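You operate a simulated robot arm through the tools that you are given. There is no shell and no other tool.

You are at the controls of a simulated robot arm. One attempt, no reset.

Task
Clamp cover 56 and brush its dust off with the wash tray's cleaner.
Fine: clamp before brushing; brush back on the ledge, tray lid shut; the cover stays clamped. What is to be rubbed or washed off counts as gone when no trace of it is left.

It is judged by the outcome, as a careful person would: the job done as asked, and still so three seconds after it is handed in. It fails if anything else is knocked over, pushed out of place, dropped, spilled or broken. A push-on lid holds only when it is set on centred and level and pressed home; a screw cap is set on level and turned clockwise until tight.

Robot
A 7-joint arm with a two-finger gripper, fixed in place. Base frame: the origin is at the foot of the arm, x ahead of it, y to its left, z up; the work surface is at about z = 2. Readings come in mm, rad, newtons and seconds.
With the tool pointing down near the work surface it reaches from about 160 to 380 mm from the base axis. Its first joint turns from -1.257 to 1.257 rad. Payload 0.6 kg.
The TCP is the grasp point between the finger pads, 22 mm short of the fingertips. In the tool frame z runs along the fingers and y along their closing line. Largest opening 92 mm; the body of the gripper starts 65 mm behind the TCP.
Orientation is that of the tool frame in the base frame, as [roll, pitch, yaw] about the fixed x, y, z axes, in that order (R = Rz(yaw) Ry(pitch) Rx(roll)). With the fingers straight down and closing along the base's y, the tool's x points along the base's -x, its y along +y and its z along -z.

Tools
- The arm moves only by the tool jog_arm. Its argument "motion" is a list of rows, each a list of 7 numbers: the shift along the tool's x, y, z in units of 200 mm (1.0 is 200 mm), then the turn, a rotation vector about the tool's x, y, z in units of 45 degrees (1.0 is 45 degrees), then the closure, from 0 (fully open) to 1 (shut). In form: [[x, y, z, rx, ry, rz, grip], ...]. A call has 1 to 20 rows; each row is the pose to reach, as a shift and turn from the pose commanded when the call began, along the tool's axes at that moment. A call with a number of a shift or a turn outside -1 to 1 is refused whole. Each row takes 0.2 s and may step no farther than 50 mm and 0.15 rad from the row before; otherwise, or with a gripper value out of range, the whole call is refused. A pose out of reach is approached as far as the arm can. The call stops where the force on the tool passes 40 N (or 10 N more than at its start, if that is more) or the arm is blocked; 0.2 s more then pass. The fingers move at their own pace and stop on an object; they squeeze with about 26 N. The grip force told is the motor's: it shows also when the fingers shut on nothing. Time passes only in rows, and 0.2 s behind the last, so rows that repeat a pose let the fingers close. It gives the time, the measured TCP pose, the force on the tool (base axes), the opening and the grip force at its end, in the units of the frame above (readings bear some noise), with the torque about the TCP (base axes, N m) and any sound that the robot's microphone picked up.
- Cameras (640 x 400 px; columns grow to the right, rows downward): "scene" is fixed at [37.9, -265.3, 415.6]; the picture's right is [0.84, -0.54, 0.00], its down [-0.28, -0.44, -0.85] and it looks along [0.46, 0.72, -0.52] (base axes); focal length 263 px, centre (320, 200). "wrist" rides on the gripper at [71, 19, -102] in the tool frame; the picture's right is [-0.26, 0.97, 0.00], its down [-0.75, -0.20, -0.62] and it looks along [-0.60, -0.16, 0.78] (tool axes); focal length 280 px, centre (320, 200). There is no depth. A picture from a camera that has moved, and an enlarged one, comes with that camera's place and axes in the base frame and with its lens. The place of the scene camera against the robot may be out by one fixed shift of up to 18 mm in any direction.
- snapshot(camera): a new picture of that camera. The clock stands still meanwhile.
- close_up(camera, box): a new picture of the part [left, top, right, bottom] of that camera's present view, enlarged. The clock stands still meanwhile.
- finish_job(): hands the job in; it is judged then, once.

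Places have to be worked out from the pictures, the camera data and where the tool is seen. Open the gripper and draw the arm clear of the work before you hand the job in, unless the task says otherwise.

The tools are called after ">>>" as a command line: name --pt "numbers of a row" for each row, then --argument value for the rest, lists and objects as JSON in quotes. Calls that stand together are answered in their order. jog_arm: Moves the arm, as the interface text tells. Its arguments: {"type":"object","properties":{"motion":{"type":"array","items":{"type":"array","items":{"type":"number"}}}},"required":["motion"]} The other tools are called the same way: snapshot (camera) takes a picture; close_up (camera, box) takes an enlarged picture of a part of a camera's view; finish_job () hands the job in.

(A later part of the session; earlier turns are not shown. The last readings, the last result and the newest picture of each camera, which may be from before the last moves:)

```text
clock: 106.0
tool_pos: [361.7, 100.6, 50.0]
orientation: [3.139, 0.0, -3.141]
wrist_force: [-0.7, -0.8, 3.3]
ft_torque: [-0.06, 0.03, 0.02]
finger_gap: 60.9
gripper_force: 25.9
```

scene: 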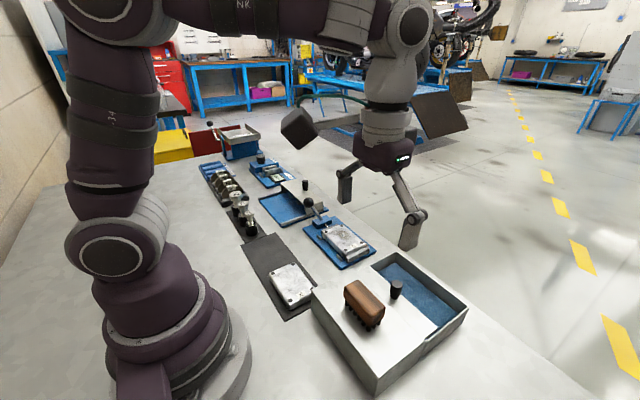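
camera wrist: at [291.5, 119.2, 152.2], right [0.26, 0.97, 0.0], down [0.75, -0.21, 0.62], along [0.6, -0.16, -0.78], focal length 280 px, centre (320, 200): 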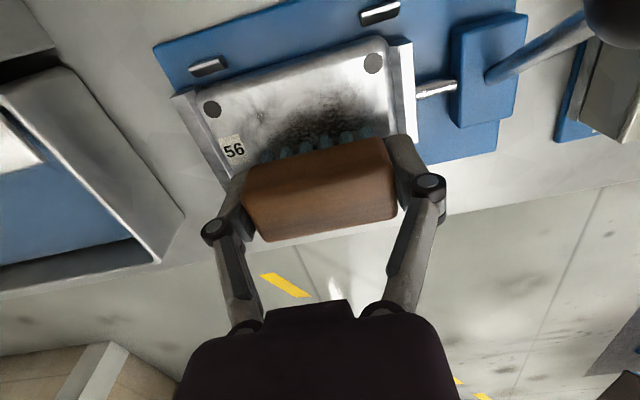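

Light contact (3.3 N). I press a touch more and stroke across −x and back.

>>> jog_arm --pt "0.02 0 0.002 0 0 0 1" --pt "0.04 0 0.002 0 0 0 1" --pt "0.06 0 0.002 0 0 0 1" --pt "0.08 0 0.002 0 0 0 1" --pt "0.1 0 0.002 0 0 0 1" --pt "0.12 0 0.002 0 0 0 1" --pt "0.14 0 0.002 0 0 0 1" --pt "0.16 0 0.002 0 0 0 1" --pt "0.16 0 0.002 0 0 0 1"

>>> snapshot --camera "wrist"

>>> close_up --camera "scene" --box '[310, 190, 390, 260]'

```text
clock: 108.0
tool_pos: [330.5, 100.4, 49.1]
orientation: [3.141, 0.0, -3.141]
wrist_force: [5.0, -1.3, 12.9]
ft_torque: [-0.01, -0.12, -0.03]
finger_gap: 60.6
gripper_force: 25.9
```

```text
taken
camera wrist: at [259.9, 119.4, 150.9], right [0.26, 0.97, 0.0], down [0.75, -0.21, 0.62], along [0.6, -0.16, -0.78], focal length 280 px, centre (320, 200)
```

wrist: 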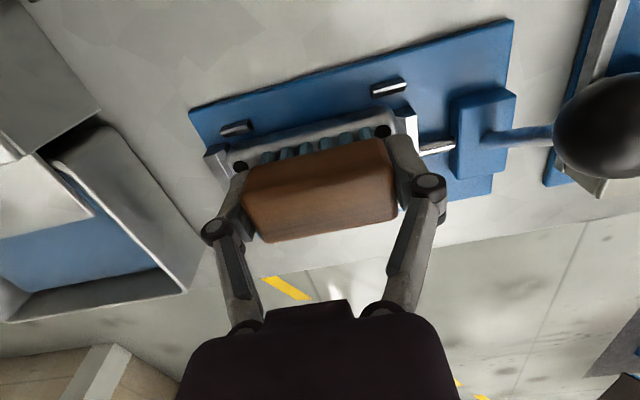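

```text
5.71 times, centred on (350, 225) of scene
camera zoom: at [37.9, -265.3, 415.6], right [0.84, -0.54, 0.0], down [-0.28, -0.44, -0.85], along [0.46, 0.72, -0.52], focal length 1502 px, centre (149, 57)
```

zoom: 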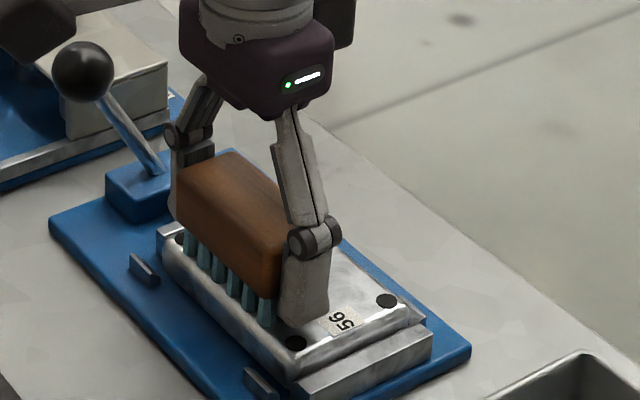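

Contact held at 13 N through the stroke. I stroke back to +x and look at the exposed side.

>>> jog_arm --pt "-0.02 0 0 0 0 0 1" --pt "-0.04 0 0 0 0 0 1" --pt "-0.06 0 0 0 0 0 1" --pt "-0.08 0 0 0 0 0 1" --pt "-0.1 0 0 0 0 0 1" --pt "-0.12 0 0 0 0 0 1" --pt "-0.14 0 0 0 0 0 1" --pt "-0.16 0 0 0 0 0 1" --pt "-0.16 0 0 0 0 0 1"

>>> close_up --camera "wrist" --box '[160, 0, 440, 200]'

>>> close_up --camera "scene" --box '[310, 190, 390, 260]'

```text
clock: 110.0
tool_pos: [361.6, 98.9, 48.9]
orientation: [3.138, -0.001, -3.139]
wrist_force: [-2.3, 0.2, 6.7]
ft_torque: [-0.01, 0.1, -0.01]
finger_gap: 60.4
gripper_force: 26.3
```

```text
2.00 times, centred on (300, 100) of wrist
camera zoom: at [292.2, 119.4, 150.6], right [0.26, 0.97, 0.0], down [0.75, -0.21, 0.62], along [0.6, -0.16, -0.78], focal length 561 px, centre (360, 400)
```

zoom: 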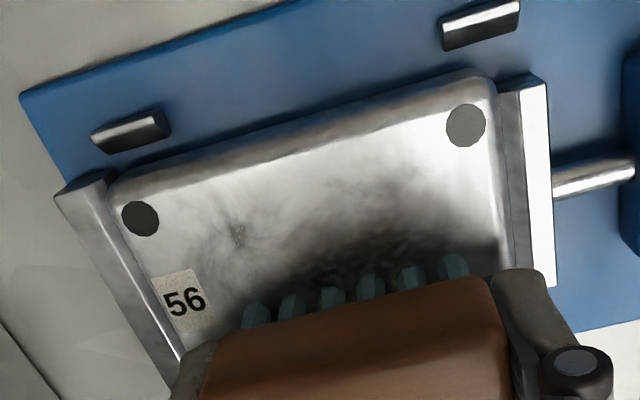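

```text
5.71 times, centred on (350, 225) of scene
camera zoom: at [37.9, -265.3, 415.6], right [0.84, -0.54, 0.0], down [-0.28, -0.44, -0.85], along [0.46, 0.72, -0.52], focal length 1502 px, centre (149, 57)
```

zoom: 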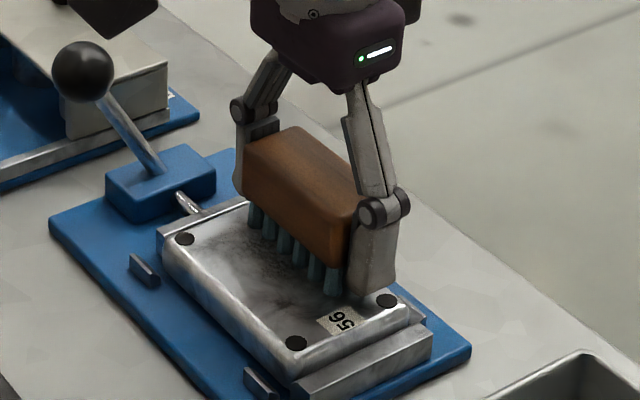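

The dust is visibly fading where brushed. I do further strokes, shifted 8 mm toward +y so the whole dusty end is covered.

>>> jog_arm --pt "0.02 0.02 0.001 0 0 0 1" --pt "0.04 0.04 0.001 0 0 0 1" --pt "0.06 0.04 0.001 0 0 0 1" --pt "0.08 0.04 0.001 0 0 0 1" --pt "0.1 0.04 0.001 0 0 0 1" --pt "0.12 0.04 0.001 0 0 0 1" --pt "0.14 0.04 0.001 0 0 0 1" --pt "0.165 0.04 0.001 0 0 0 1" --pt "0.14 0.04 0.001 0 0 0 1" --pt "0.12 0.04 0.001 0 0 0 1" --pt "0.1 0.04 0.001 0 0 0 1" --pt "0.08 0.04 0.001 0 0 0 1" --pt "0.06 0.04 0.001 0 0 0 1" --pt "0.04 0.04 0.001 0 0 0 1" --pt "0.02 0.04 0.001 0 0 0 1" --pt "0 0.04 0.001 0 0 0 1" --pt "0 0.04 0.001 0 0 0 1"

>>> close_up --camera "wrist" --box '[160, 0, 440, 200]'

>>> close_up --camera "scene" --box '[310, 190, 390, 260]'

```text
clock: 113.6
tool_pos: [360.7, 107.2, 50.1]
orientation: [3.138, 0.001, -3.14]
wrist_force: [-3.4, -0.2, 11.6]
ft_torque: [-0.01, 0.06, 0.01]
finger_gap: 60.8
gripper_force: 25.7
```

```text
2.00 times, centred on (300, 100) of wrist
camera zoom: at [291.6, 127.4, 150.4], right [0.26, 0.97, 0.0], down [0.75, -0.21, 0.62], along [0.6, -0.16, -0.78], focal length 561 px, centre (360, 400)
```

zoom: 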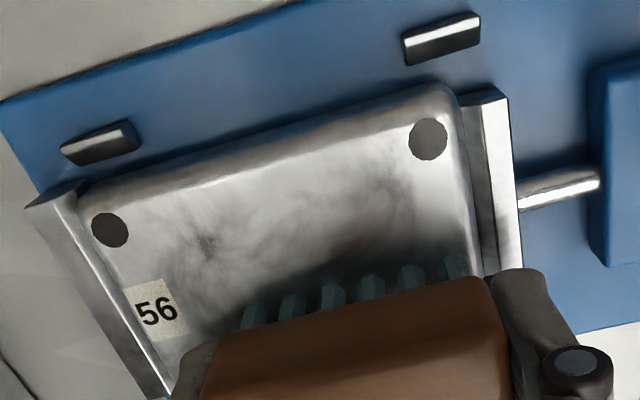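

```text
5.71 times, centred on (350, 225) of scene
camera zoom: at [37.9, -265.3, 415.6], right [0.84, -0.54, 0.0], down [-0.28, -0.44, -0.85], along [0.46, 0.72, -0.52], focal length 1502 px, centre (149, 57)
```

zoom: 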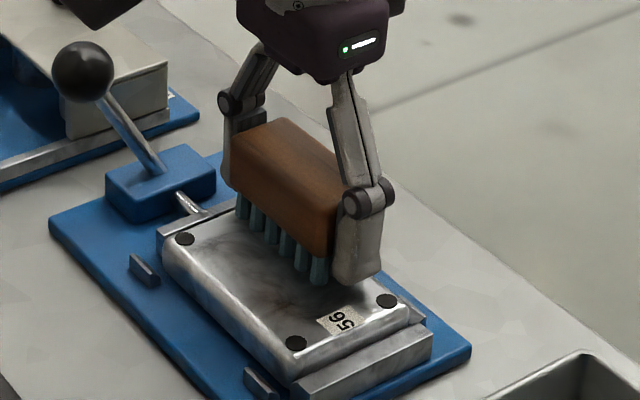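

Much cleaner. I do another pair of strokes shifted toward −y (about y 92) to cover the rest.

>>> jog_arm --pt "0.02 -0.03 0 0 0 0 1" --pt "0.04 -0.06 0 0 0 0 1" --pt "0.06 -0.08 0 0 0 0 1" --pt "0.08 -0.08 0 0 0 0 1" --pt "0.1 -0.08 0 0 0 0 1" --pt "0.12 -0.08 0 0 0 0 1" --pt "0.14 -0.08 0 0 0 0 1" --pt "0.165 -0.08 0 0 0 0 1" --pt "0.14 -0.08 0 0 0 0 1" --pt "0.12 -0.08 0 0 0 0 1" --pt "0.1 -0.08 0 0 0 0 1" --pt "0.08 -0.08 0 0 0 0 1" --pt "0.06 -0.08 0 0 0 0 1" --pt "0.04 -0.08 0 0 0 0 1" --pt "0.02 -0.08 0 0 0 0 1" --pt "0 -0.08 0 0 0 0 1" --pt "0 -0.08 0 0 0 0 1"

>>> jog_arm --pt "0.02 0.03 0 0 0 0 1" --pt "0.04 0.06 0 0 0 0 1" --pt "0.06 0.06 0 0 0 0 1" --pt "0.08 0.06 0 0 0 0 1" --pt "0.1 0.06 0 0 0 0 1" --pt "0.12 0.06 0 0 0 0 1" --pt "0.14 0.06 0 0 0 0 1" --pt "0.165 0.06 0 0 0 0 1" --pt "0.14 0.06 0 0 0 0 1" --pt "0.12 0.06 0 0 0 0 1" --pt "0.1 0.06 0 0 0 0 1" --pt "0.08 0.06 0 0 0 0 1" --pt "0.06 0.06 0 0 0 0 1" --pt "0.04 0.06 0 0 0 0 1" --pt "0.02 0.06 0 0 0 0 1" --pt "0 0.06 0 0 0 0 1"

>>> jog_arm --pt "0 0 -0.01 0 0 0 1" --pt "0 0 -0.04 0 0 0 1" --pt "0 0 -0.1 0 0 0 1" --pt "0 0 -0.18 0 0 0 1" --pt "0 0 -0.26 0 0 0 1" --pt "0 0 -0.36 0 0 0 1" --pt "0 -0.1 -0.42 0 0 0 1" --pt "0 -0.25 -0.42 0 0 0 1" --pt "0 -0.4 -0.42 0 0 0 1" --pt "0 -0.42 -0.42 0 0 0 1"

>>> close_up --camera "scene" --box '[310, 190, 390, 260]'

>>> snapshot --camera "wrist"

```text
clock: 117.2
tool_pos: [361.1, 91.7, 49.8]
orientation: [3.14, -0.001, -3.141]
wrist_force: [-0.3, -0.6, -0.2]
ft_torque: [0.02, -0.01, 0.0]
finger_gap: 60.6
gripper_force: 26.2
```

```text
clock: 120.6
tool_pos: [363.6, 103.9, 49.6]
orientation: [3.14, 0.0, -3.14]
wrist_force: [0.1, 0.0, -1.2]
ft_torque: [-0.02, -0.06, -0.01]
finger_gap: 60.7
gripper_force: 26.3
```

```text
clock: 122.8
tool_pos: [362.5, 19.7, 132.5]
orientation: [3.138, 0.0, -3.139]
wrist_force: [0.2, -0.5, -0.6]
ft_torque: [-0.01, 0.0, 0.02]
finger_gap: 60.7
gripper_force: 26.0
```

```text
5.71 times, centred on (350, 225) of scene
camera zoom: at [37.9, -265.3, 415.6], right [0.84, -0.54, 0.0], down [-0.28, -0.44, -0.85], along [0.46, 0.72, -0.52], focal length 1502 px, centre (149, 57)
```

zoom: 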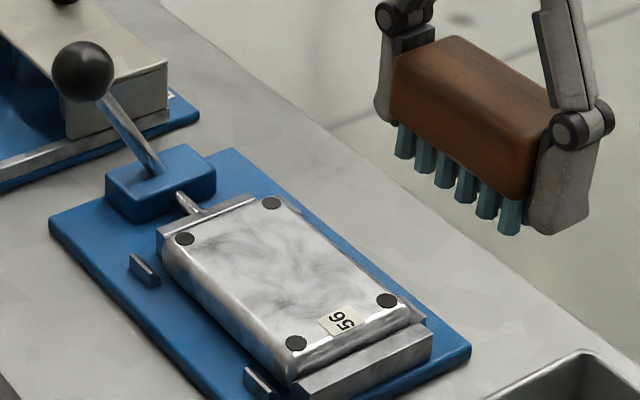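

```text
taken
camera wrist: at [292.2, 38.7, 233.5], right [0.26, 0.97, 0.0], down [0.75, -0.21, 0.62], along [0.6, -0.16, -0.78], focal length 280 px, centre (320, 200)
```

wrist: 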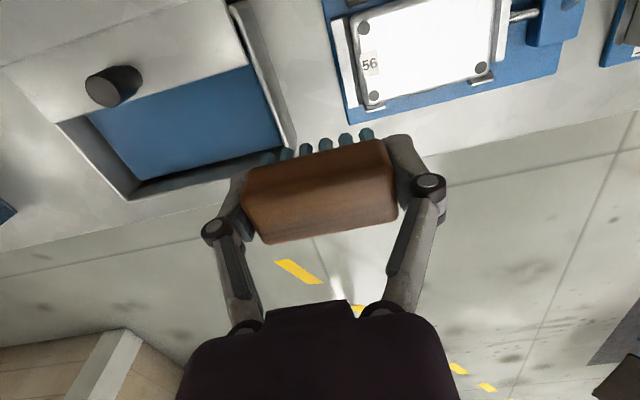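

The cover looks clean from here; I inspect it at high magnification for any leftover dust.

>>> close_up --camera "scene" --box '[325, 212, 375, 255]'

>>> close_up --camera "wrist" --box '[320, 0, 520, 120]'

>>> close_up --camera "scene" --box '[265, 260, 320, 310]'

```text
9.30 times, centred on (350, 234) of scene
camera zoom: at [37.9, -265.3, 415.6], right [0.84, -0.54, 0.0], down [-0.28, -0.44, -0.85], along [0.46, 0.72, -0.52], focal length 2446 px, centre (41, -112)
```

zoom: 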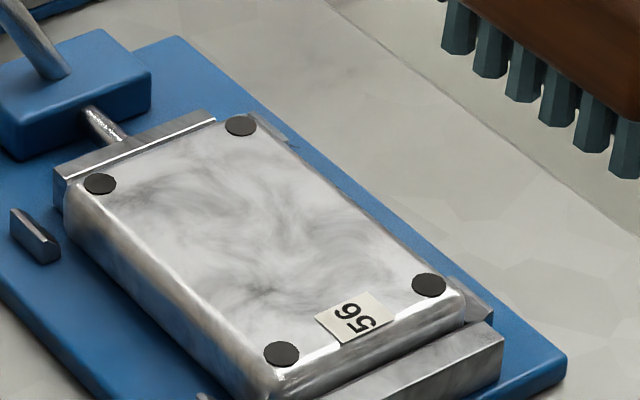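

```text
3.20 times, centred on (420, 60) of wrist
camera zoom: at [292.2, 38.7, 233.5], right [0.26, 0.97, 0.0], down [0.75, -0.21, 0.62], along [0.6, -0.16, -0.78], focal length 897 px, centre (0, 648)
```

zoom: 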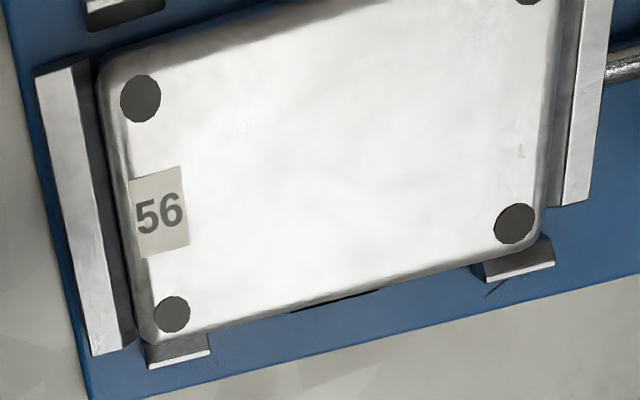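

```text
8.00 times, centred on (292, 285) of scene
camera zoom: at [37.9, -265.3, 415.6], right [0.84, -0.54, 0.0], down [-0.28, -0.44, -0.85], along [0.46, 0.72, -0.52], focal length 2103 px, centre (540, -480)
```

zoom: 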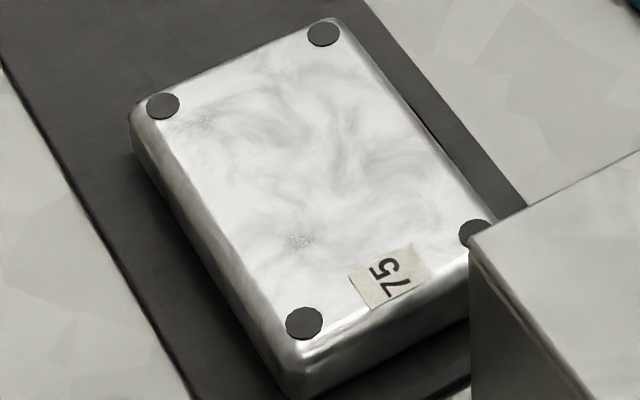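

It appears clean, but the last strokes had almost no contact force, so to be sure no trace remains I go back for another full set of strokes with confirmed pressure.

>>> jog_arm --pt "0 0.1 0 0 0 0 1" --pt "0 0.25 0 0 0 0 1" --pt "0 0.38 0 0 0 0 1" --pt "0 0.42 0.1 0 0 0 1" --pt "0 0.42 0.2 0 0 0 1" --pt "0 0.42 0.3 0 0 0 1" --pt "0 0.42 0.38 0 0 0 1" --pt "0 0.42 0.415 0 0 0 1" --pt "0 0.42 0.42 0 0 0 1" --pt "0 0.42 0.42 0 0 0 1"

>>> jog_arm --pt "0 0 0.002 0 0 0 1" --pt "0 0 0.002 0 0 0 1"

>>> jog_arm --pt "0 0 0.002 0 0 0 1" --pt "0 0 0.002 0 0 0 1"

```text
clock: 125.0
tool_pos: [360.6, 104.1, 49.0]
orientation: [3.138, 0.0, -3.14]
wrist_force: [-0.3, -0.6, -1.0]
ft_torque: [-0.04, -0.01, -0.01]
finger_gap: 60.6
gripper_force: 26.1
```

```text
clock: 125.6
tool_pos: [362.6, 104.9, 49.1]
orientation: [3.138, 0.001, -3.139]
wrist_force: [-0.5, 0.2, -1.0]
ft_torque: [0.0, -0.01, 0.03]
finger_gap: 60.6
gripper_force: 26.3
```

```text
clock: 126.2
tool_pos: [361.7, 104.7, 49.3]
orientation: [3.138, 0.0, 3.142]
wrist_force: [-1.6, -0.7, 4.5]
ft_torque: [-0.08, 0.01, -0.01]
finger_gap: 60.5
gripper_force: 26.9
```

Contact regained (4.5 N). I stroke with a little more pressure: two crossings here, then two further toward −y.

>>> jog_arm --pt "0.02 0 0.002 0 0 0 1" --pt "0.04 0 0.002 0 0 0 1" --pt "0.06 0 0.002 0 0 0 1" --pt "0.08 0 0.002 0 0 0 1" --pt "0.1 0 0.002 0 0 0 1" --pt "0.12 0 0.002 0 0 0 1" --pt "0.14 0 0.002 0 0 0 1" --pt "0.165 0 0.002 0 0 0 1" --pt "0.14 0 0.003 0 0 0 1" --pt "0.12 0 0.003 0 0 0 1" --pt "0.1 0 0.003 0 0 0 1" --pt "0.08 0 0.003 0 0 0 1" --pt "0.06 0 0.003 0 0 0 1" --pt "0.04 0 0.003 0 0 0 1" --pt "0.02 0 0.003 0 0 0 1" --pt "0 0 0.003 0 0 0 1"

>>> jog_arm --pt "0.02 -0.04 0.001 0 0 0 1" --pt "0.04 -0.08 0.001 0 0 0 1" --pt "0.06 -0.09 0.001 0 0 0 1" --pt "0.08 -0.09 0.001 0 0 0 1" --pt "0.1 -0.09 0.001 0 0 0 1" --pt "0.12 -0.09 0.001 0 0 0 1" --pt "0.14 -0.09 0.001 0 0 0 1" --pt "0.165 -0.09 0.001 0 0 0 1" --pt "0.14 -0.09 0.002 0 0 0 1" --pt "0.12 -0.09 0.002 0 0 0 1" --pt "0.1 -0.09 0.002 0 0 0 1" --pt "0.08 -0.09 0.002 0 0 0 1" --pt "0.06 -0.09 0.002 0 0 0 1" --pt "0.04 -0.09 0.002 0 0 0 1" --pt "0.02 -0.09 0.002 0 0 0 1" --pt "0 -0.09 0.002 0 0 0 1"

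```text
clock: 129.6
tool_pos: [362.2, 104.0, 48.9]
orientation: [3.138, 0.0, -3.141]
wrist_force: [-0.4, 0.5, -1.9]
ft_torque: [-0.01, -0.04, 0.03]
finger_gap: 60.4
gripper_force: 25.8
```

```text
clock: 133.0
tool_pos: [362.3, 84.9, 46.8]
orientation: [3.139, 0.001, -3.141]
wrist_force: [-0.9, 1.1, 0.4]
ft_torque: [-0.05, 0.03, -0.01]
finger_gap: 60.5
gripper_force: 25.8
```

Strokes done. I lift the brush away and inspect again.

>>> jog_arm --pt "0 0 -0.01 0 0 0 1" --pt "0 0 -0.04 0 0 0 1" --pt "0 0 -0.1 0 0 0 1" --pt "0 0 -0.18 0 0 0 1" --pt "0 0 -0.26 0 0 0 1" --pt "0 0 -0.36 0 0 0 1" --pt "0 -0.1 -0.43 0 0 0 1" --pt "0 -0.22 -0.43 0 0 0 1" --pt "0 -0.36 -0.43 0 0 0 1" --pt "0 -0.5 -0.43 0 0 0 1" --pt "0 -0.6 -0.43 0 0 0 1" --pt "0 -0.6 -0.43 0 0 0 1"

>>> close_up --camera "scene" --box '[325, 212, 375, 255]'

>>> close_up --camera "scene" --box '[290, 170, 430, 300]'

>>> snapshot --camera "wrist"

```text
clock: 135.6
tool_pos: [362.5, -35.2, 132.9]
orientation: [3.139, 0.001, -3.14]
wrist_force: [0.1, 0.3, -0.8]
ft_torque: [0.03, 0.0, -0.01]
finger_gap: 60.3
gripper_force: 26.1
```

```text
9.30 times, centred on (350, 234) of scene
camera zoom: at [37.9, -265.3, 415.6], right [0.84, -0.54, 0.0], down [-0.28, -0.44, -0.85], along [0.46, 0.72, -0.52], focal length 2446 px, centre (41, -112)
```

zoom: 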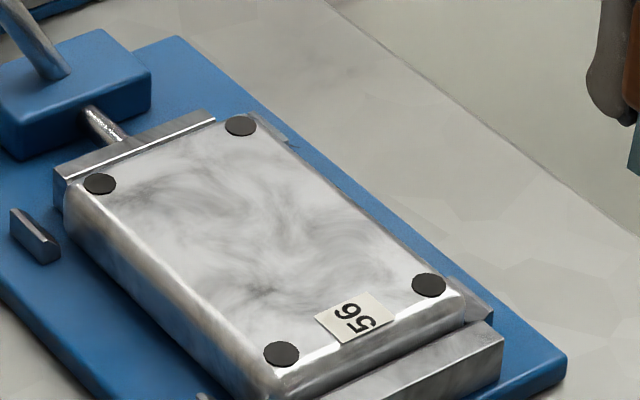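

```text
3.08 times, centred on (360, 235) of scene
camera zoom: at [37.9, -265.3, 415.6], right [0.84, -0.54, 0.0], down [-0.28, -0.44, -0.85], along [0.46, 0.72, -0.52], focal length 809 px, centre (197, 92)
```

zoom: 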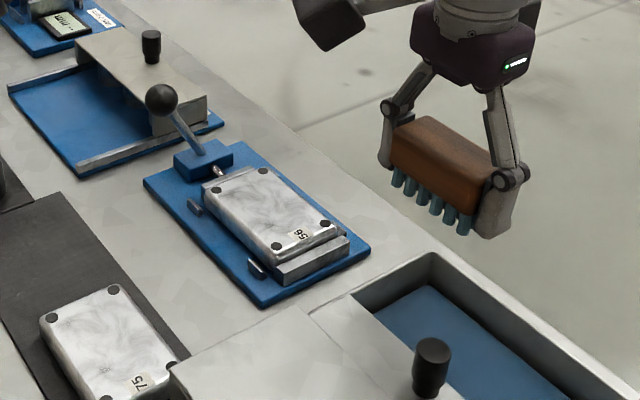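

```text
taken
camera wrist: at [292.4, -15.6, 234.9], right [0.26, 0.97, 0.0], down [0.75, -0.21, 0.62], along [0.6, -0.16, -0.78], focal length 280 px, centre (320, 200)
```

wrist: 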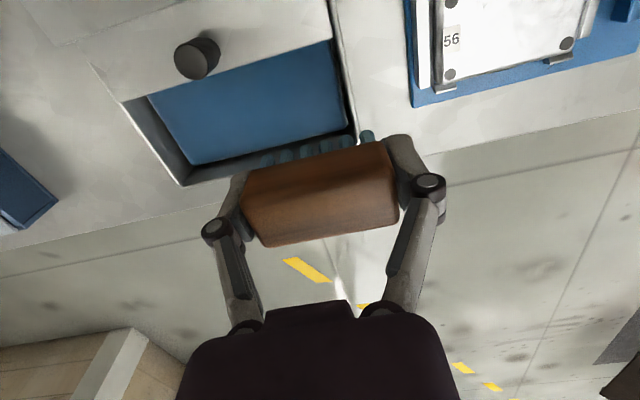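

The cover's surface is unchanged between the two inspections and shows only the same metal swirls as cover 75 – no dust left. I carry the brush back over the knob to above its home spot on the ledge.

>>> jog_arm --pt "0.05 -0.03 0 0 0 0 1" --pt "0.15 -0.08 0 0 0 0 1" --pt "0.27 -0.14 0 0 0 0 1" --pt "0.39 -0.2 0 0 0 0 1" --pt "0.5 -0.25 0 0 0 0 1" --pt "0.59 -0.275 0 0 0 0 1" --pt "0.6225 -0.28 0 0 0 0 1" --pt "0.6225 -0.28 0 0 0 0 1"

>>> jog_arm --pt "0 0 0.05 0 0 0 1" --pt "0 0 0.11 0 0 0 1" --pt "0 0 0.17 0 0 0 1" --pt "0 0 0.21 0 0 0 1" --pt "0 0 0.23 0 0 0 1" --pt "0 0 0.23 0 0 0 1"

>>> close_up --camera "scene" --box '[310, 230, 430, 350]'

>>> snapshot --camera "wrist"

```text
clock: 137.4
tool_pos: [238.4, -89.5, 133.0]
orientation: [3.139, -0.001, 3.141]
wrist_force: [0.6, 0.0, -0.3]
ft_torque: [0.0, 0.01, 0.01]
finger_gap: 60.5
gripper_force: 25.9
```

```text
clock: 138.8
tool_pos: [237.7, -89.3, 85.6]
orientation: [3.139, 0.001, -3.14]
wrist_force: [0.1, 0.2, -0.7]
ft_torque: [0.03, -0.01, 0.04]
finger_gap: 60.5
gripper_force: 25.7
```

```text
3.33 times, centred on (370, 290) of scene
camera zoom: at [37.9, -265.3, 415.6], right [0.84, -0.54, 0.0], down [-0.28, -0.44, -0.85], along [0.46, 0.72, -0.52], focal length 876 px, centre (153, -100)
```

zoom: 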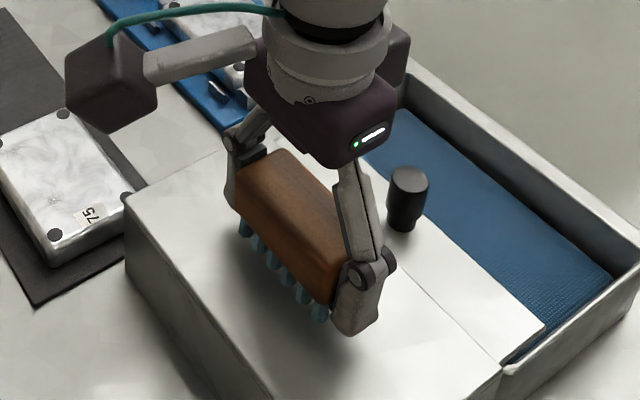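

```text
taken
camera wrist: at [167.3, -70.1, 187.7], right [0.26, 0.97, 0.0], down [0.75, -0.21, 0.62], along [0.6, -0.16, -0.78], focal length 280 px, centre (320, 200)
```

wrist: 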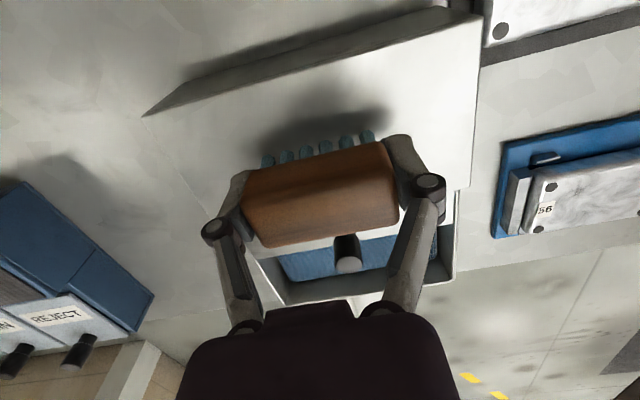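

The brush is over its home spot. I lower in 1–2 mm steps until it rests on the ledge.

>>> jog_arm --pt "0 0 0.005 0 0 0 1" --pt "0 0 0.01 0 0 0 1" --pt "0 0 0.015 0 0 0 1" --pt "0 0 0.015 0 0 0 1"

>>> jog_arm --pt "0 0 0.005 0 0 0 1" --pt "0 0 0.005 0 0 0 1"

>>> jog_arm --pt "0 0 0.005 0 0 0 1" --pt "0 0 0.005 0 0 0 1"

>>> jog_arm --pt "0 0 0.005 0 0 0 1" --pt "0 0 0.005 0 0 0 1"

```text
clock: 139.8
tool_pos: [237.0, -90.3, 83.2]
orientation: [3.138, 0.001, -3.14]
wrist_force: [0.2, 0.7, -0.5]
ft_torque: [0.02, 0.03, 0.01]
finger_gap: 60.3
gripper_force: 26.6
```

```text
clock: 140.4
tool_pos: [237.0, -90.4, 82.3]
orientation: [3.139, 0.001, -3.139]
wrist_force: [-0.2, -0.5, -0.1]
ft_torque: [-0.02, 0.0, 0.0]
finger_gap: 60.4
gripper_force: 25.9
```

```text
clock: 141.0
tool_pos: [237.2, -90.4, 81.8]
orientation: [3.14, -0.002, -3.139]
wrist_force: [-0.6, -0.4, -1.3]
ft_torque: [0.02, 0.02, 0.02]
finger_gap: 60.1
gripper_force: 26.2
```

```text
clock: 141.6
tool_pos: [236.1, -89.9, 81.0]
orientation: [3.138, -0.001, -3.139]
wrist_force: [-0.4, -0.2, -0.7]
ft_torque: [0.01, -0.01, 0.01]
finger_gap: 60.5
gripper_force: 25.5
```

No contact yet at z≈81.4. Continuing gently.

>>> jog_arm --pt "0 0 0.004 0 0 0 1" --pt "0 0 0.004 0 0 0 1"

>>> jog_arm --pt "0 0 0.004 0 0 0 1" --pt "0 0 0.004 0 0 0 1"

>>> close_up --camera "scene" --box '[330, 260, 410, 330]'

```text
clock: 142.2
tool_pos: [237.3, -89.9, 80.4]
orientation: [3.138, 0.001, -3.138]
wrist_force: [-0.6, 0.1, -0.3]
ft_torque: [0.0, 0.0, 0.02]
finger_gap: 60.2
gripper_force: 26.6
```

```text
clock: 142.8
tool_pos: [236.7, -90.0, 79.4]
orientation: [3.138, 0.001, -3.139]
wrist_force: [-0.6, -0.3, -0.5]
ft_torque: [0.0, -0.01, -0.02]
finger_gap: 60.4
gripper_force: 26.6
```

```text
5.71 times, centred on (370, 295) of scene
camera zoom: at [37.9, -265.3, 415.6], right [0.84, -0.54, 0.0], down [-0.28, -0.44, -0.85], along [0.46, 0.72, -0.52], focal length 1502 px, centre (34, -343)
```

zoom: 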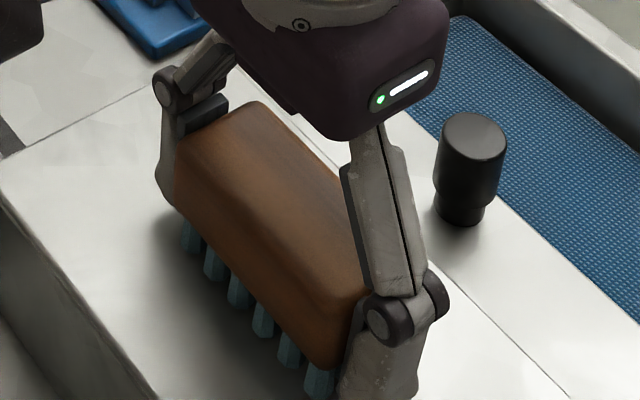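

Still a small gap under the bristles. I keep going in 0.6 mm steps, watching for contact.

>>> jog_arm --pt "0 0 0.003 0 0 0 1" --pt "0 0 0.003 0 0 0 1"

>>> jog_arm --pt "0 0 0.003 0 0 0 1" --pt "0 0 0.003 0 0 0 1"

>>> jog_arm --pt "0 0 0.003 0 0 0 1" --pt "0 0 0.003 0 0 0 1"

>>> close_up --camera "scene" --box '[330, 275, 410, 345]'

```text
clock: 143.4
tool_pos: [238.6, -90.3, 79.6]
orientation: [3.138, -0.001, -3.14]
wrist_force: [0.3, -0.4, -1.2]
ft_torque: [0.0, 0.02, 0.07]
finger_gap: 60.6
gripper_force: 26.4
```

```text
clock: 144.0
tool_pos: [238.1, -89.0, 78.5]
orientation: [3.138, 0.0, -3.139]
wrist_force: [0.2, 0.0, -1.3]
ft_torque: [0.01, -0.02, 0.03]
finger_gap: 60.7
gripper_force: 26.1
```

```text
clock: 144.6
tool_pos: [237.3, -89.6, 78.2]
orientation: [3.138, -0.001, -3.139]
wrist_force: [-0.7, -0.7, 0.0]
ft_torque: [-0.01, 0.02, 0.0]
finger_gap: 60.6
gripper_force: 25.5
```

```text
5.71 times, centred on (370, 310) of scene
camera zoom: at [37.9, -265.3, 415.6], right [0.84, -0.54, 0.0], down [-0.28, -0.44, -0.85], along [0.46, 0.72, -0.52], focal length 1502 px, centre (34, -429)
```

zoom: 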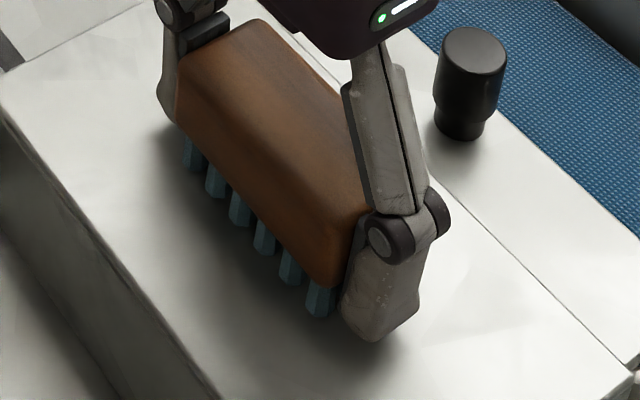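

Almost there: bristles and fingertips look within a couple of millimetres of the ledge. I continue with 0.4 mm steps.

>>> jog_arm --pt "0 0 0.002 0 0 0 1" --pt "0 0 0.002 0 0 0 1"

>>> jog_arm --pt "0 0 0.002 0 0 0 1" --pt "0 0 0.002 0 0 0 1"

>>> jog_arm --pt "0 0 0.002 0 0 0 1" --pt "0 0 0.002 0 0 0 1"

>>> jog_arm --pt "0 0 0.002 0 0 0 1" --pt "0 0 0.002 0 0 0 1"

```text
clock: 145.2
tool_pos: [237.6, -89.6, 77.8]
orientation: [3.137, 0.0, -3.14]
wrist_force: [-0.1, 0.4, -0.1]
ft_torque: [-0.02, 0.02, -0.04]
finger_gap: 60.5
gripper_force: 25.8
```

```text
clock: 145.8
tool_pos: [238.0, -90.0, 76.9]
orientation: [3.139, 0.001, -3.14]
wrist_force: [-2.9, 2.9, 20.8]
ft_torque: [0.04, 0.03, -0.02]
finger_gap: 60.4
gripper_force: 26.0
```

```text
clock: 146.4
tool_pos: [238.4, -88.9, 77.0]
orientation: [3.141, 0.002, -3.14]
wrist_force: [5.0, 3.3, 17.3]
ft_torque: [0.04, -0.06, 0.01]
finger_gap: 60.4
gripper_force: 25.7
```

```text
clock: 147.0
tool_pos: [237.7, -89.1, 76.2]
orientation: [3.139, -0.001, -3.14]
wrist_force: [5.4, 3.2, 19.9]
ft_torque: [0.08, -0.13, -0.01]
finger_gap: 60.5
gripper_force: 26.3
```

Contact (≈20 N): the brush stands on the ledge. I relieve the pressure slightly, open the fingers and rise straight up.

>>> jog_arm --pt "0 0 -0.003 0 0 0 1" --pt "0 0 -0.003 0 0 0 0.3" --pt "0 0 -0.003 0 0 0 0.2" --pt "0 0 -0.003 0 0 0 0.1" --pt "0 0 -0.003 0 0 0 0.1"

>>> jog_arm --pt "0 0 -0.03 0 0 0 0.1" --pt "0 0 -0.08 0 0 0 0.1" --pt "0 0 -0.15 0 0 0 0.1" --pt "0 0 -0.25 0 0 0 0.1" --pt "0 0 -0.4 0 0 0 0.1" --pt "0 0 -0.55 0 0 0 0.1"

>>> close_up --camera "scene" --box '[310, 240, 450, 370]'

>>> snapshot --camera "wrist"

```text
clock: 148.2
tool_pos: [238.7, -91.9, 76.6]
orientation: [3.139, -0.001, -3.139]
wrist_force: [0.2, -1.1, 0.7]
ft_torque: [-0.02, 0.0, 0.0]
finger_gap: 83.1
gripper_force: 0.0
```

```text
clock: 149.6
tool_pos: [236.6, -90.9, 189.1]
orientation: [3.138, 0.0, -3.14]
wrist_force: [0.1, 0.0, 0.2]
ft_torque: [-0.01, -0.03, 0.0]
finger_gap: 82.7
gripper_force: 0.0
```

```text
3.08 times, centred on (380, 305) of scene
camera zoom: at [37.9, -265.3, 415.6], right [0.84, -0.54, 0.0], down [-0.28, -0.44, -0.85], along [0.46, 0.72, -0.52], focal length 809 px, centre (135, -123)
```

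zoom: 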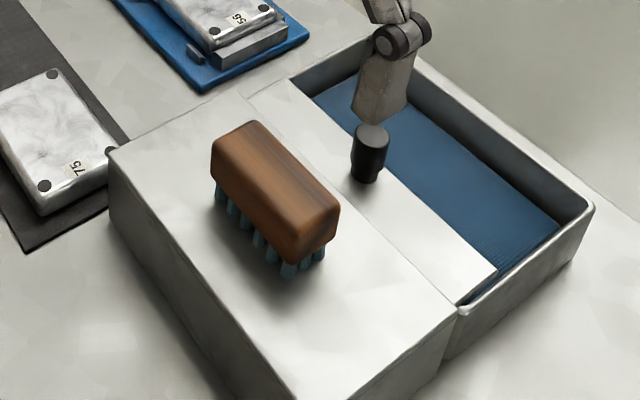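

```text
taken
camera wrist: at [166.3, -70.7, 290.6], right [0.26, 0.97, 0.0], down [0.75, -0.21, 0.62], along [0.6, -0.16, -0.78], focal length 280 px, centre (320, 200)
```

wrist: 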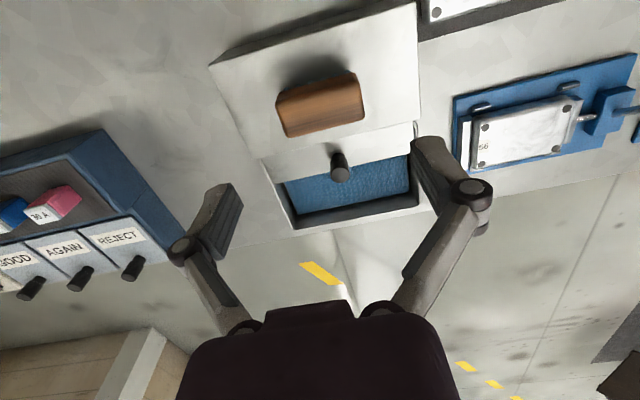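

Brush stands on the ledge as before. Now to shut the lid: I tilt the tool outward again and return to just behind the knob (now at x ≈ 300).

>>> jog_arm --pt "-0.03 0 0.02 0 -0.1 0 0.3" --pt "-0.06 -0.001 0.06 0 -0.2 0 0.5" --pt "-0.1 -0.002 0.1 0 -0.3 0 0.5" --pt "-0.13 -0.003 0.14 0 -0.4 0 0.5" --pt "-0.1615 -0.0035 0.189 0 -0.4975 0 0.5" --pt "-0.1615 -0.0035 0.189 0 -0.4975 0 0.5"

>>> snapshot --camera "wrist"

```text
clock: 151.0
tool_pos: [268.2, -91.4, 149.5]
orientation: [3.137, 0.391, 3.141]
wrist_force: [-0.1, 0.2, -0.1]
ft_torque: [-0.02, 0.02, -0.01]
finger_gap: 45.9
gripper_force: 0.0
```

```text
taken
camera wrist: at [165.7, -70.9, 215.4], right [0.24, 0.96, 0.1], down [0.46, -0.21, 0.86], along [0.86, -0.16, -0.49], focal length 280 px, centre (320, 200)
```

wrist: 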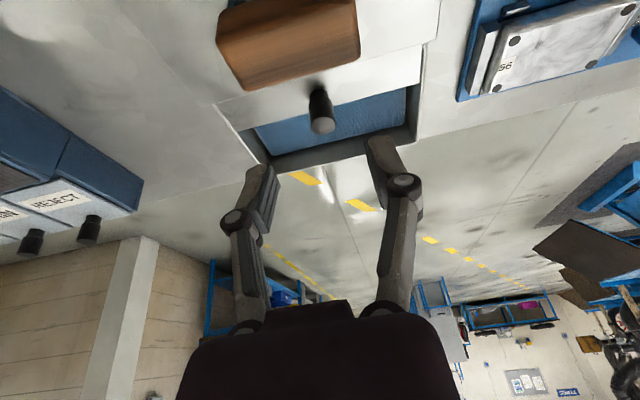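

Knob located at (299.8, −89.3). I move in around it and close.

>>> jog_arm --pt "0.0075 0 0.08 0 0 0 0.5" --pt "0.0075 0 0.16 0 0 0 0.5" --pt "0.0075 0 0.24 0 0 0 0.5" --pt "0.0075 0 0.31 0 0 0 0.5" --pt "0.0075 0 0.3505 0 0 0 0.5" --pt "0.0075 0 0.3505 0 0 0 0.5"

>>> snapshot --camera "wrist"

>>> close_up --camera "scene" --box '[330, 230, 450, 350]'

```text
clock: 152.4
tool_pos: [293.9, -90.7, 83.6]
orientation: [3.138, 0.391, -3.141]
wrist_force: [-0.1, 0.0, -1.0]
ft_torque: [0.0, -0.03, 0.04]
finger_gap: 45.9
gripper_force: 0.1
```

```text
taken
camera wrist: at [190.9, -71.3, 150.6], right [0.24, 0.97, 0.1], down [0.46, -0.21, 0.86], along [0.86, -0.16, -0.49], focal length 280 px, centre (320, 200)
```

wrist: 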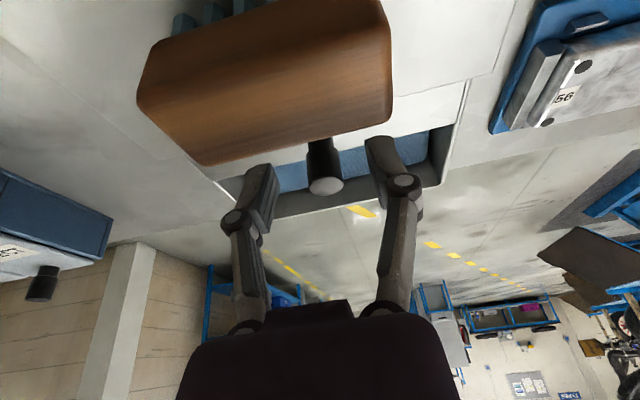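

```text
3.33 times, centred on (390, 290) of scene
camera zoom: at [37.9, -265.3, 415.6], right [0.84, -0.54, 0.0], down [-0.28, -0.44, -0.85], along [0.46, 0.72, -0.52], focal length 876 px, centre (87, -100)
```

zoom: 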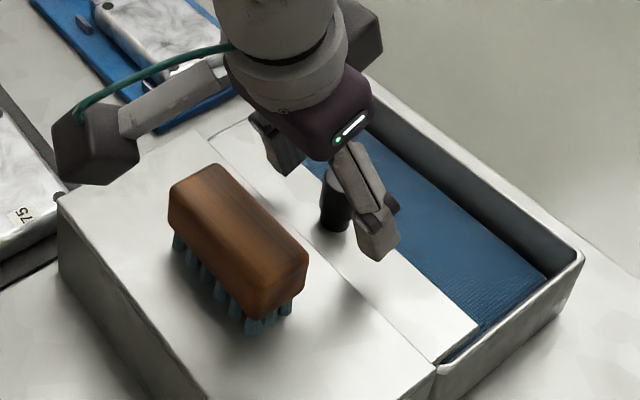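

Same relation to the knob as before. I close on it and begin sliding the lid outward.

>>> jog_arm --pt "0 0 0 0 0 0 0.8" --pt "0 0 0 0 0 0 1" --pt "0 0 0 0 0 0 1" --pt "0 0 0 0 0 0 1"

>>> jog_arm --pt "-0.0231 0 0.0095 0 0 0 1" --pt "-0.0462 0 0.019 0 0 0 1" --pt "-0.0693 0 0.0286 0 0 0 1" --pt "-0.0925 0 0.0381 0 0 0 1" --pt "-0.1156 0 0.0476 0 0 0 1" --pt "-0.1387 0 0.0571 0 0 0 1" --pt "-0.1618 0 0.0667 0 0 0 1" --pt "-0.185 0 0.0762 0 0 0 1" --pt "-0.185 0 0.0762 0 0 0 1"

>>> close_up --camera "scene" --box '[310, 220, 480, 390]'

```text
clock: 153.4
tool_pos: [293.4, -90.2, 84.0]
orientation: [3.138, 0.392, -3.14]
wrist_force: [-0.6, 8.1, 1.1]
ft_torque: [0.1, -0.08, 0.15]
finger_gap: 17.6
gripper_force: 27.9
```

```text
clock: 155.4
tool_pos: [334.7, -89.7, 84.4]
orientation: [3.137, 0.393, -3.14]
wrist_force: [1.1, 23.4, 20.7]
ft_torque: [0.45, 0.01, 0.3]
finger_gap: 17.5
gripper_force: 27.7
```

```text
2.35 times, centred on (395, 305) of scene
camera zoom: at [37.9, -265.3, 415.6], right [0.84, -0.54, 0.0], down [-0.28, -0.44, -0.85], along [0.46, 0.72, -0.52], focal length 619 px, centre (144, -47)
```

zoom: 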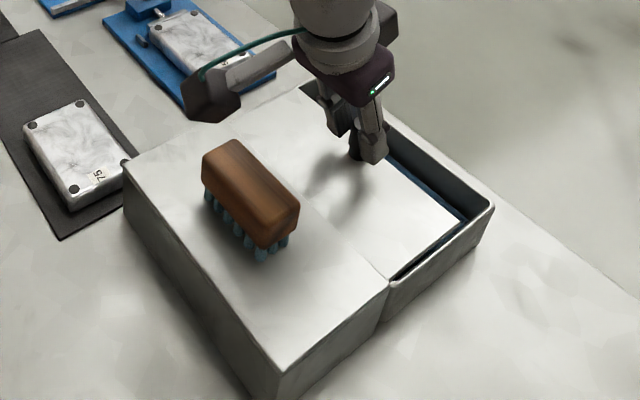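

The lid slides; some side and vertical load has built up, so I relieve it (+1 mm y, +0.8 mm z) and continue outward.

>>> jog_arm --pt "-0.0015 0.006 -0.0037 0 0 0 1" --pt "-0.0246 0.006 0.0058 0 0 0 1" --pt "-0.0477 0.006 0.0153 0 0 0 1" --pt "-0.0708 0.006 0.0249 0 0 0 1" --pt "-0.094 0.006 0.0344 0 0 0 1" --pt "-0.1171 0.006 0.0439 0 0 0 1" --pt "-0.1402 0.006 0.0534 0 0 0 1" --pt "-0.1402 0.006 0.0534 0 0 0 1"

>>> close_up --camera "scene" --box '[340, 240, 480, 340]'

```text
clock: 157.2
tool_pos: [365.4, -90.1, 82.6]
orientation: [3.14, 0.389, 3.138]
wrist_force: [0.3, -3.8, -5.9]
ft_torque: [-0.11, 0.19, -0.12]
finger_gap: 17.7
gripper_force: 27.1
```

```text
4.00 times, centred on (410, 290) of scene
camera zoom: at [37.9, -265.3, 415.6], right [0.84, -0.54, 0.0], down [-0.28, -0.44, -0.85], along [0.46, 0.72, -0.52], focal length 1052 px, centre (-40, -160)
```

zoom: 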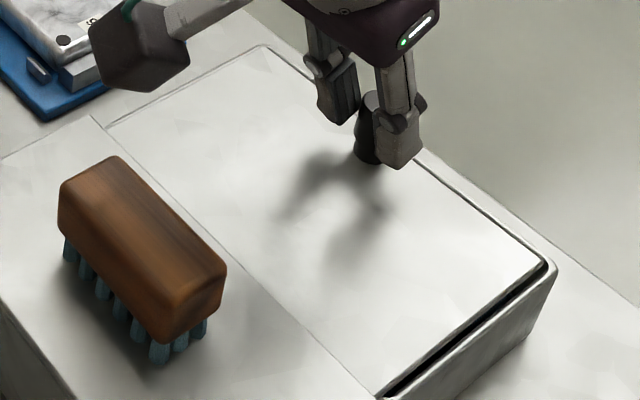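

Nearly shut; I continue in small steps to the end stop.

>>> jog_arm --pt "-0.0116 0 0.0048 0 0 0 1" --pt "-0.0231 0 0.0095 0 0 0 1" --pt "-0.0324 0 0.0133 0 0 0 1" --pt "-0.0324 0 0.0133 0 0 0 1"

>>> close_up --camera "scene" --box '[340, 240, 480, 340]'

```text
clock: 158.2
tool_pos: [372.7, -89.9, 84.5]
orientation: [3.139, 0.387, 3.141]
wrist_force: [-0.5, -15.2, -23.3]
ft_torque: [-0.2, 0.47, -0.2]
finger_gap: 17.6
gripper_force: 27.9
```

```text
4.00 times, centred on (410, 290) of scene
camera zoom: at [38.0, -265.3, 415.5], right [0.84, -0.54, 0.0], down [-0.28, -0.44, -0.85], along [0.46, 0.72, -0.52], focal length 1052 px, centre (-40, -160)
```

zoom: 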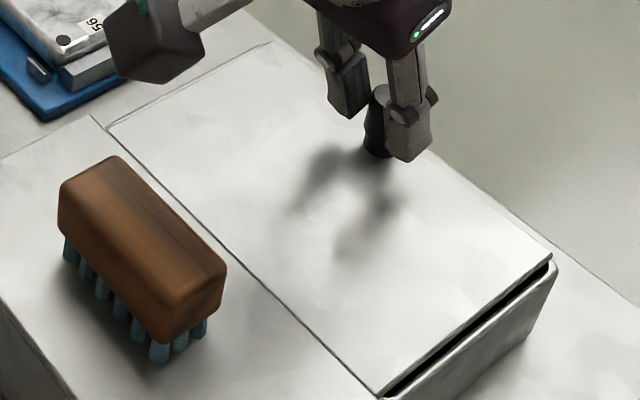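

The far gap is closed and the ledge-side gap is reappearing as at the start. I relieve the loads and push a few millimetres more to find the end stop.

>>> jog_arm --pt "0.0013 -0.004 0.0032 0 0 0 1" --pt "-0.0056 -0.004 0.0061 0 0 0 1" --pt "-0.0126 -0.004 0.009 0 0 0 1" --pt "-0.0126 -0.004 0.009 0 0 0 1"

>>> close_up --camera "scene" --box '[340, 240, 480, 340]'

```text
clock: 159.2
tool_pos: [374.9, -89.5, 84.6]
orientation: [3.139, 0.391, 3.142]
wrist_force: [-23.2, -6.0, 4.7]
ft_torque: [-0.1, 0.45, -0.06]
finger_gap: 17.6
gripper_force: 27.5
```

```text
4.00 times, centred on (410, 290) of scene
camera zoom: at [37.9, -265.3, 415.6], right [0.84, -0.54, 0.0], down [-0.28, -0.44, -0.85], along [0.46, 0.72, -0.52], focal length 1052 px, centre (-40, -160)
```

zoom: 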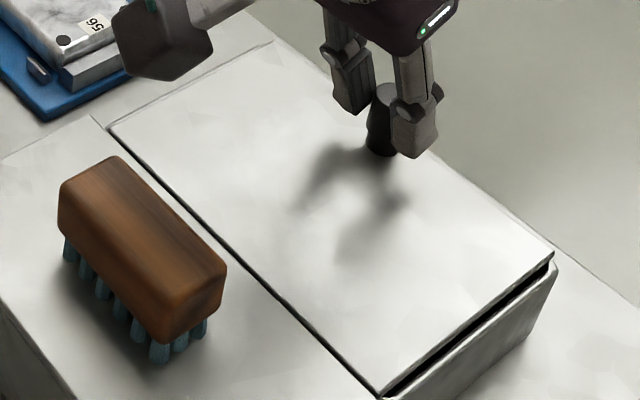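

End stop reached (−23 N along x) and the lid looks exactly as at the start. I open the fingers and back away along the tool axis.

>>> jog_arm --pt "0 0 0 0 0 0 0.8" --pt "0 0 0 0 0 0 0.6" --pt "0 0 0 0 0 0 0.5" --pt "0 0 0 0 0 0 0.5"

>>> jog_arm --pt "0 0 -0.08 0 0 0 0.5" --pt "0 0 -0.18 0 0 0 0.5" --pt "0 0 -0.3 0 0 0 0.5" --pt "0 0 -0.42 0 0.1 0 0.5" --pt "0 0 -0.55 0 0.2 0 0.5" --pt "0 0 -0.65 0 0.3 0 0.5" --pt "0.05 0 -0.72 0 0.4 0 0.5" --pt "0.1 0 -0.75 0 0.4975 0 0.5"

>>> snapshot --camera "scene"

>>> close_up --camera "scene" --box '[310, 230, 480, 390]'

>>> snapshot --camera "wrist"

```text
clock: 160.2
tool_pos: [375.1, -90.6, 84.4]
orientation: [3.137, 0.392, 3.141]
wrist_force: [0.7, 0.2, -0.3]
ft_torque: [-0.01, 0.0, -0.01]
finger_gap: 46.1
gripper_force: 0.2
```

```text
clock: 162.0
tool_pos: [298.2, -90.9, 213.9]
orientation: [3.141, 0.0, -3.141]
wrist_force: [0.0, 0.9, 0.8]
ft_torque: [-0.01, 0.01, 0.01]
finger_gap: 46.0
gripper_force: 0.0
```

```text
taken
```

scene: 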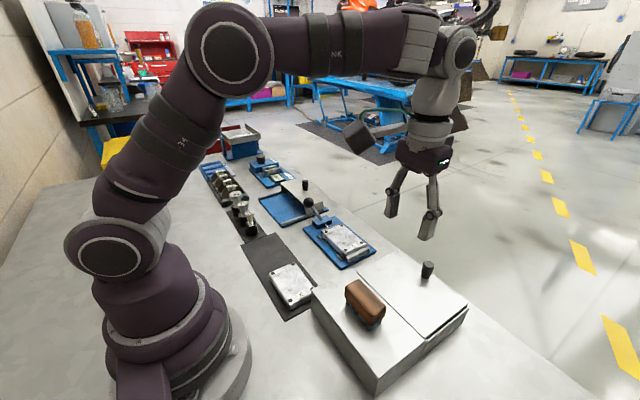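

```text
2.50 times, centred on (395, 310) of scene
camera zoom: at [37.9, -265.3, 415.6], right [0.84, -0.54, 0.0], down [-0.28, -0.44, -0.85], along [0.46, 0.72, -0.52], focal length 657 px, centre (132, -75)
```

zoom: 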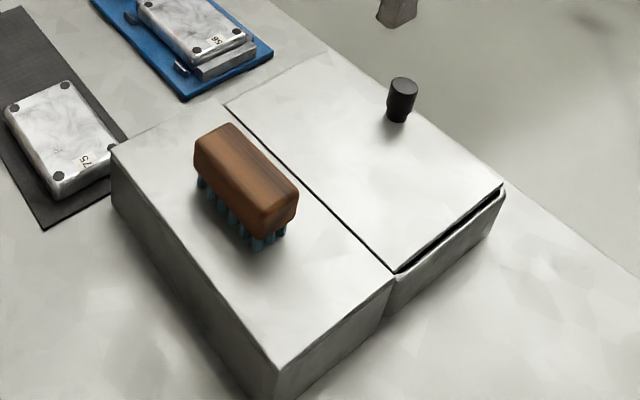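

```text
taken
camera wrist: at [230.0, -71.5, 315.3], right [0.26, 0.97, 0.0], down [0.75, -0.21, 0.62], along [0.6, -0.16, -0.78], focal length 280 px, centre (320, 200)
```

wrist: 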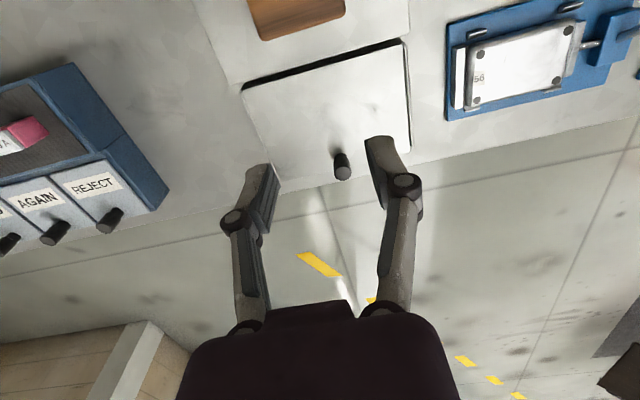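

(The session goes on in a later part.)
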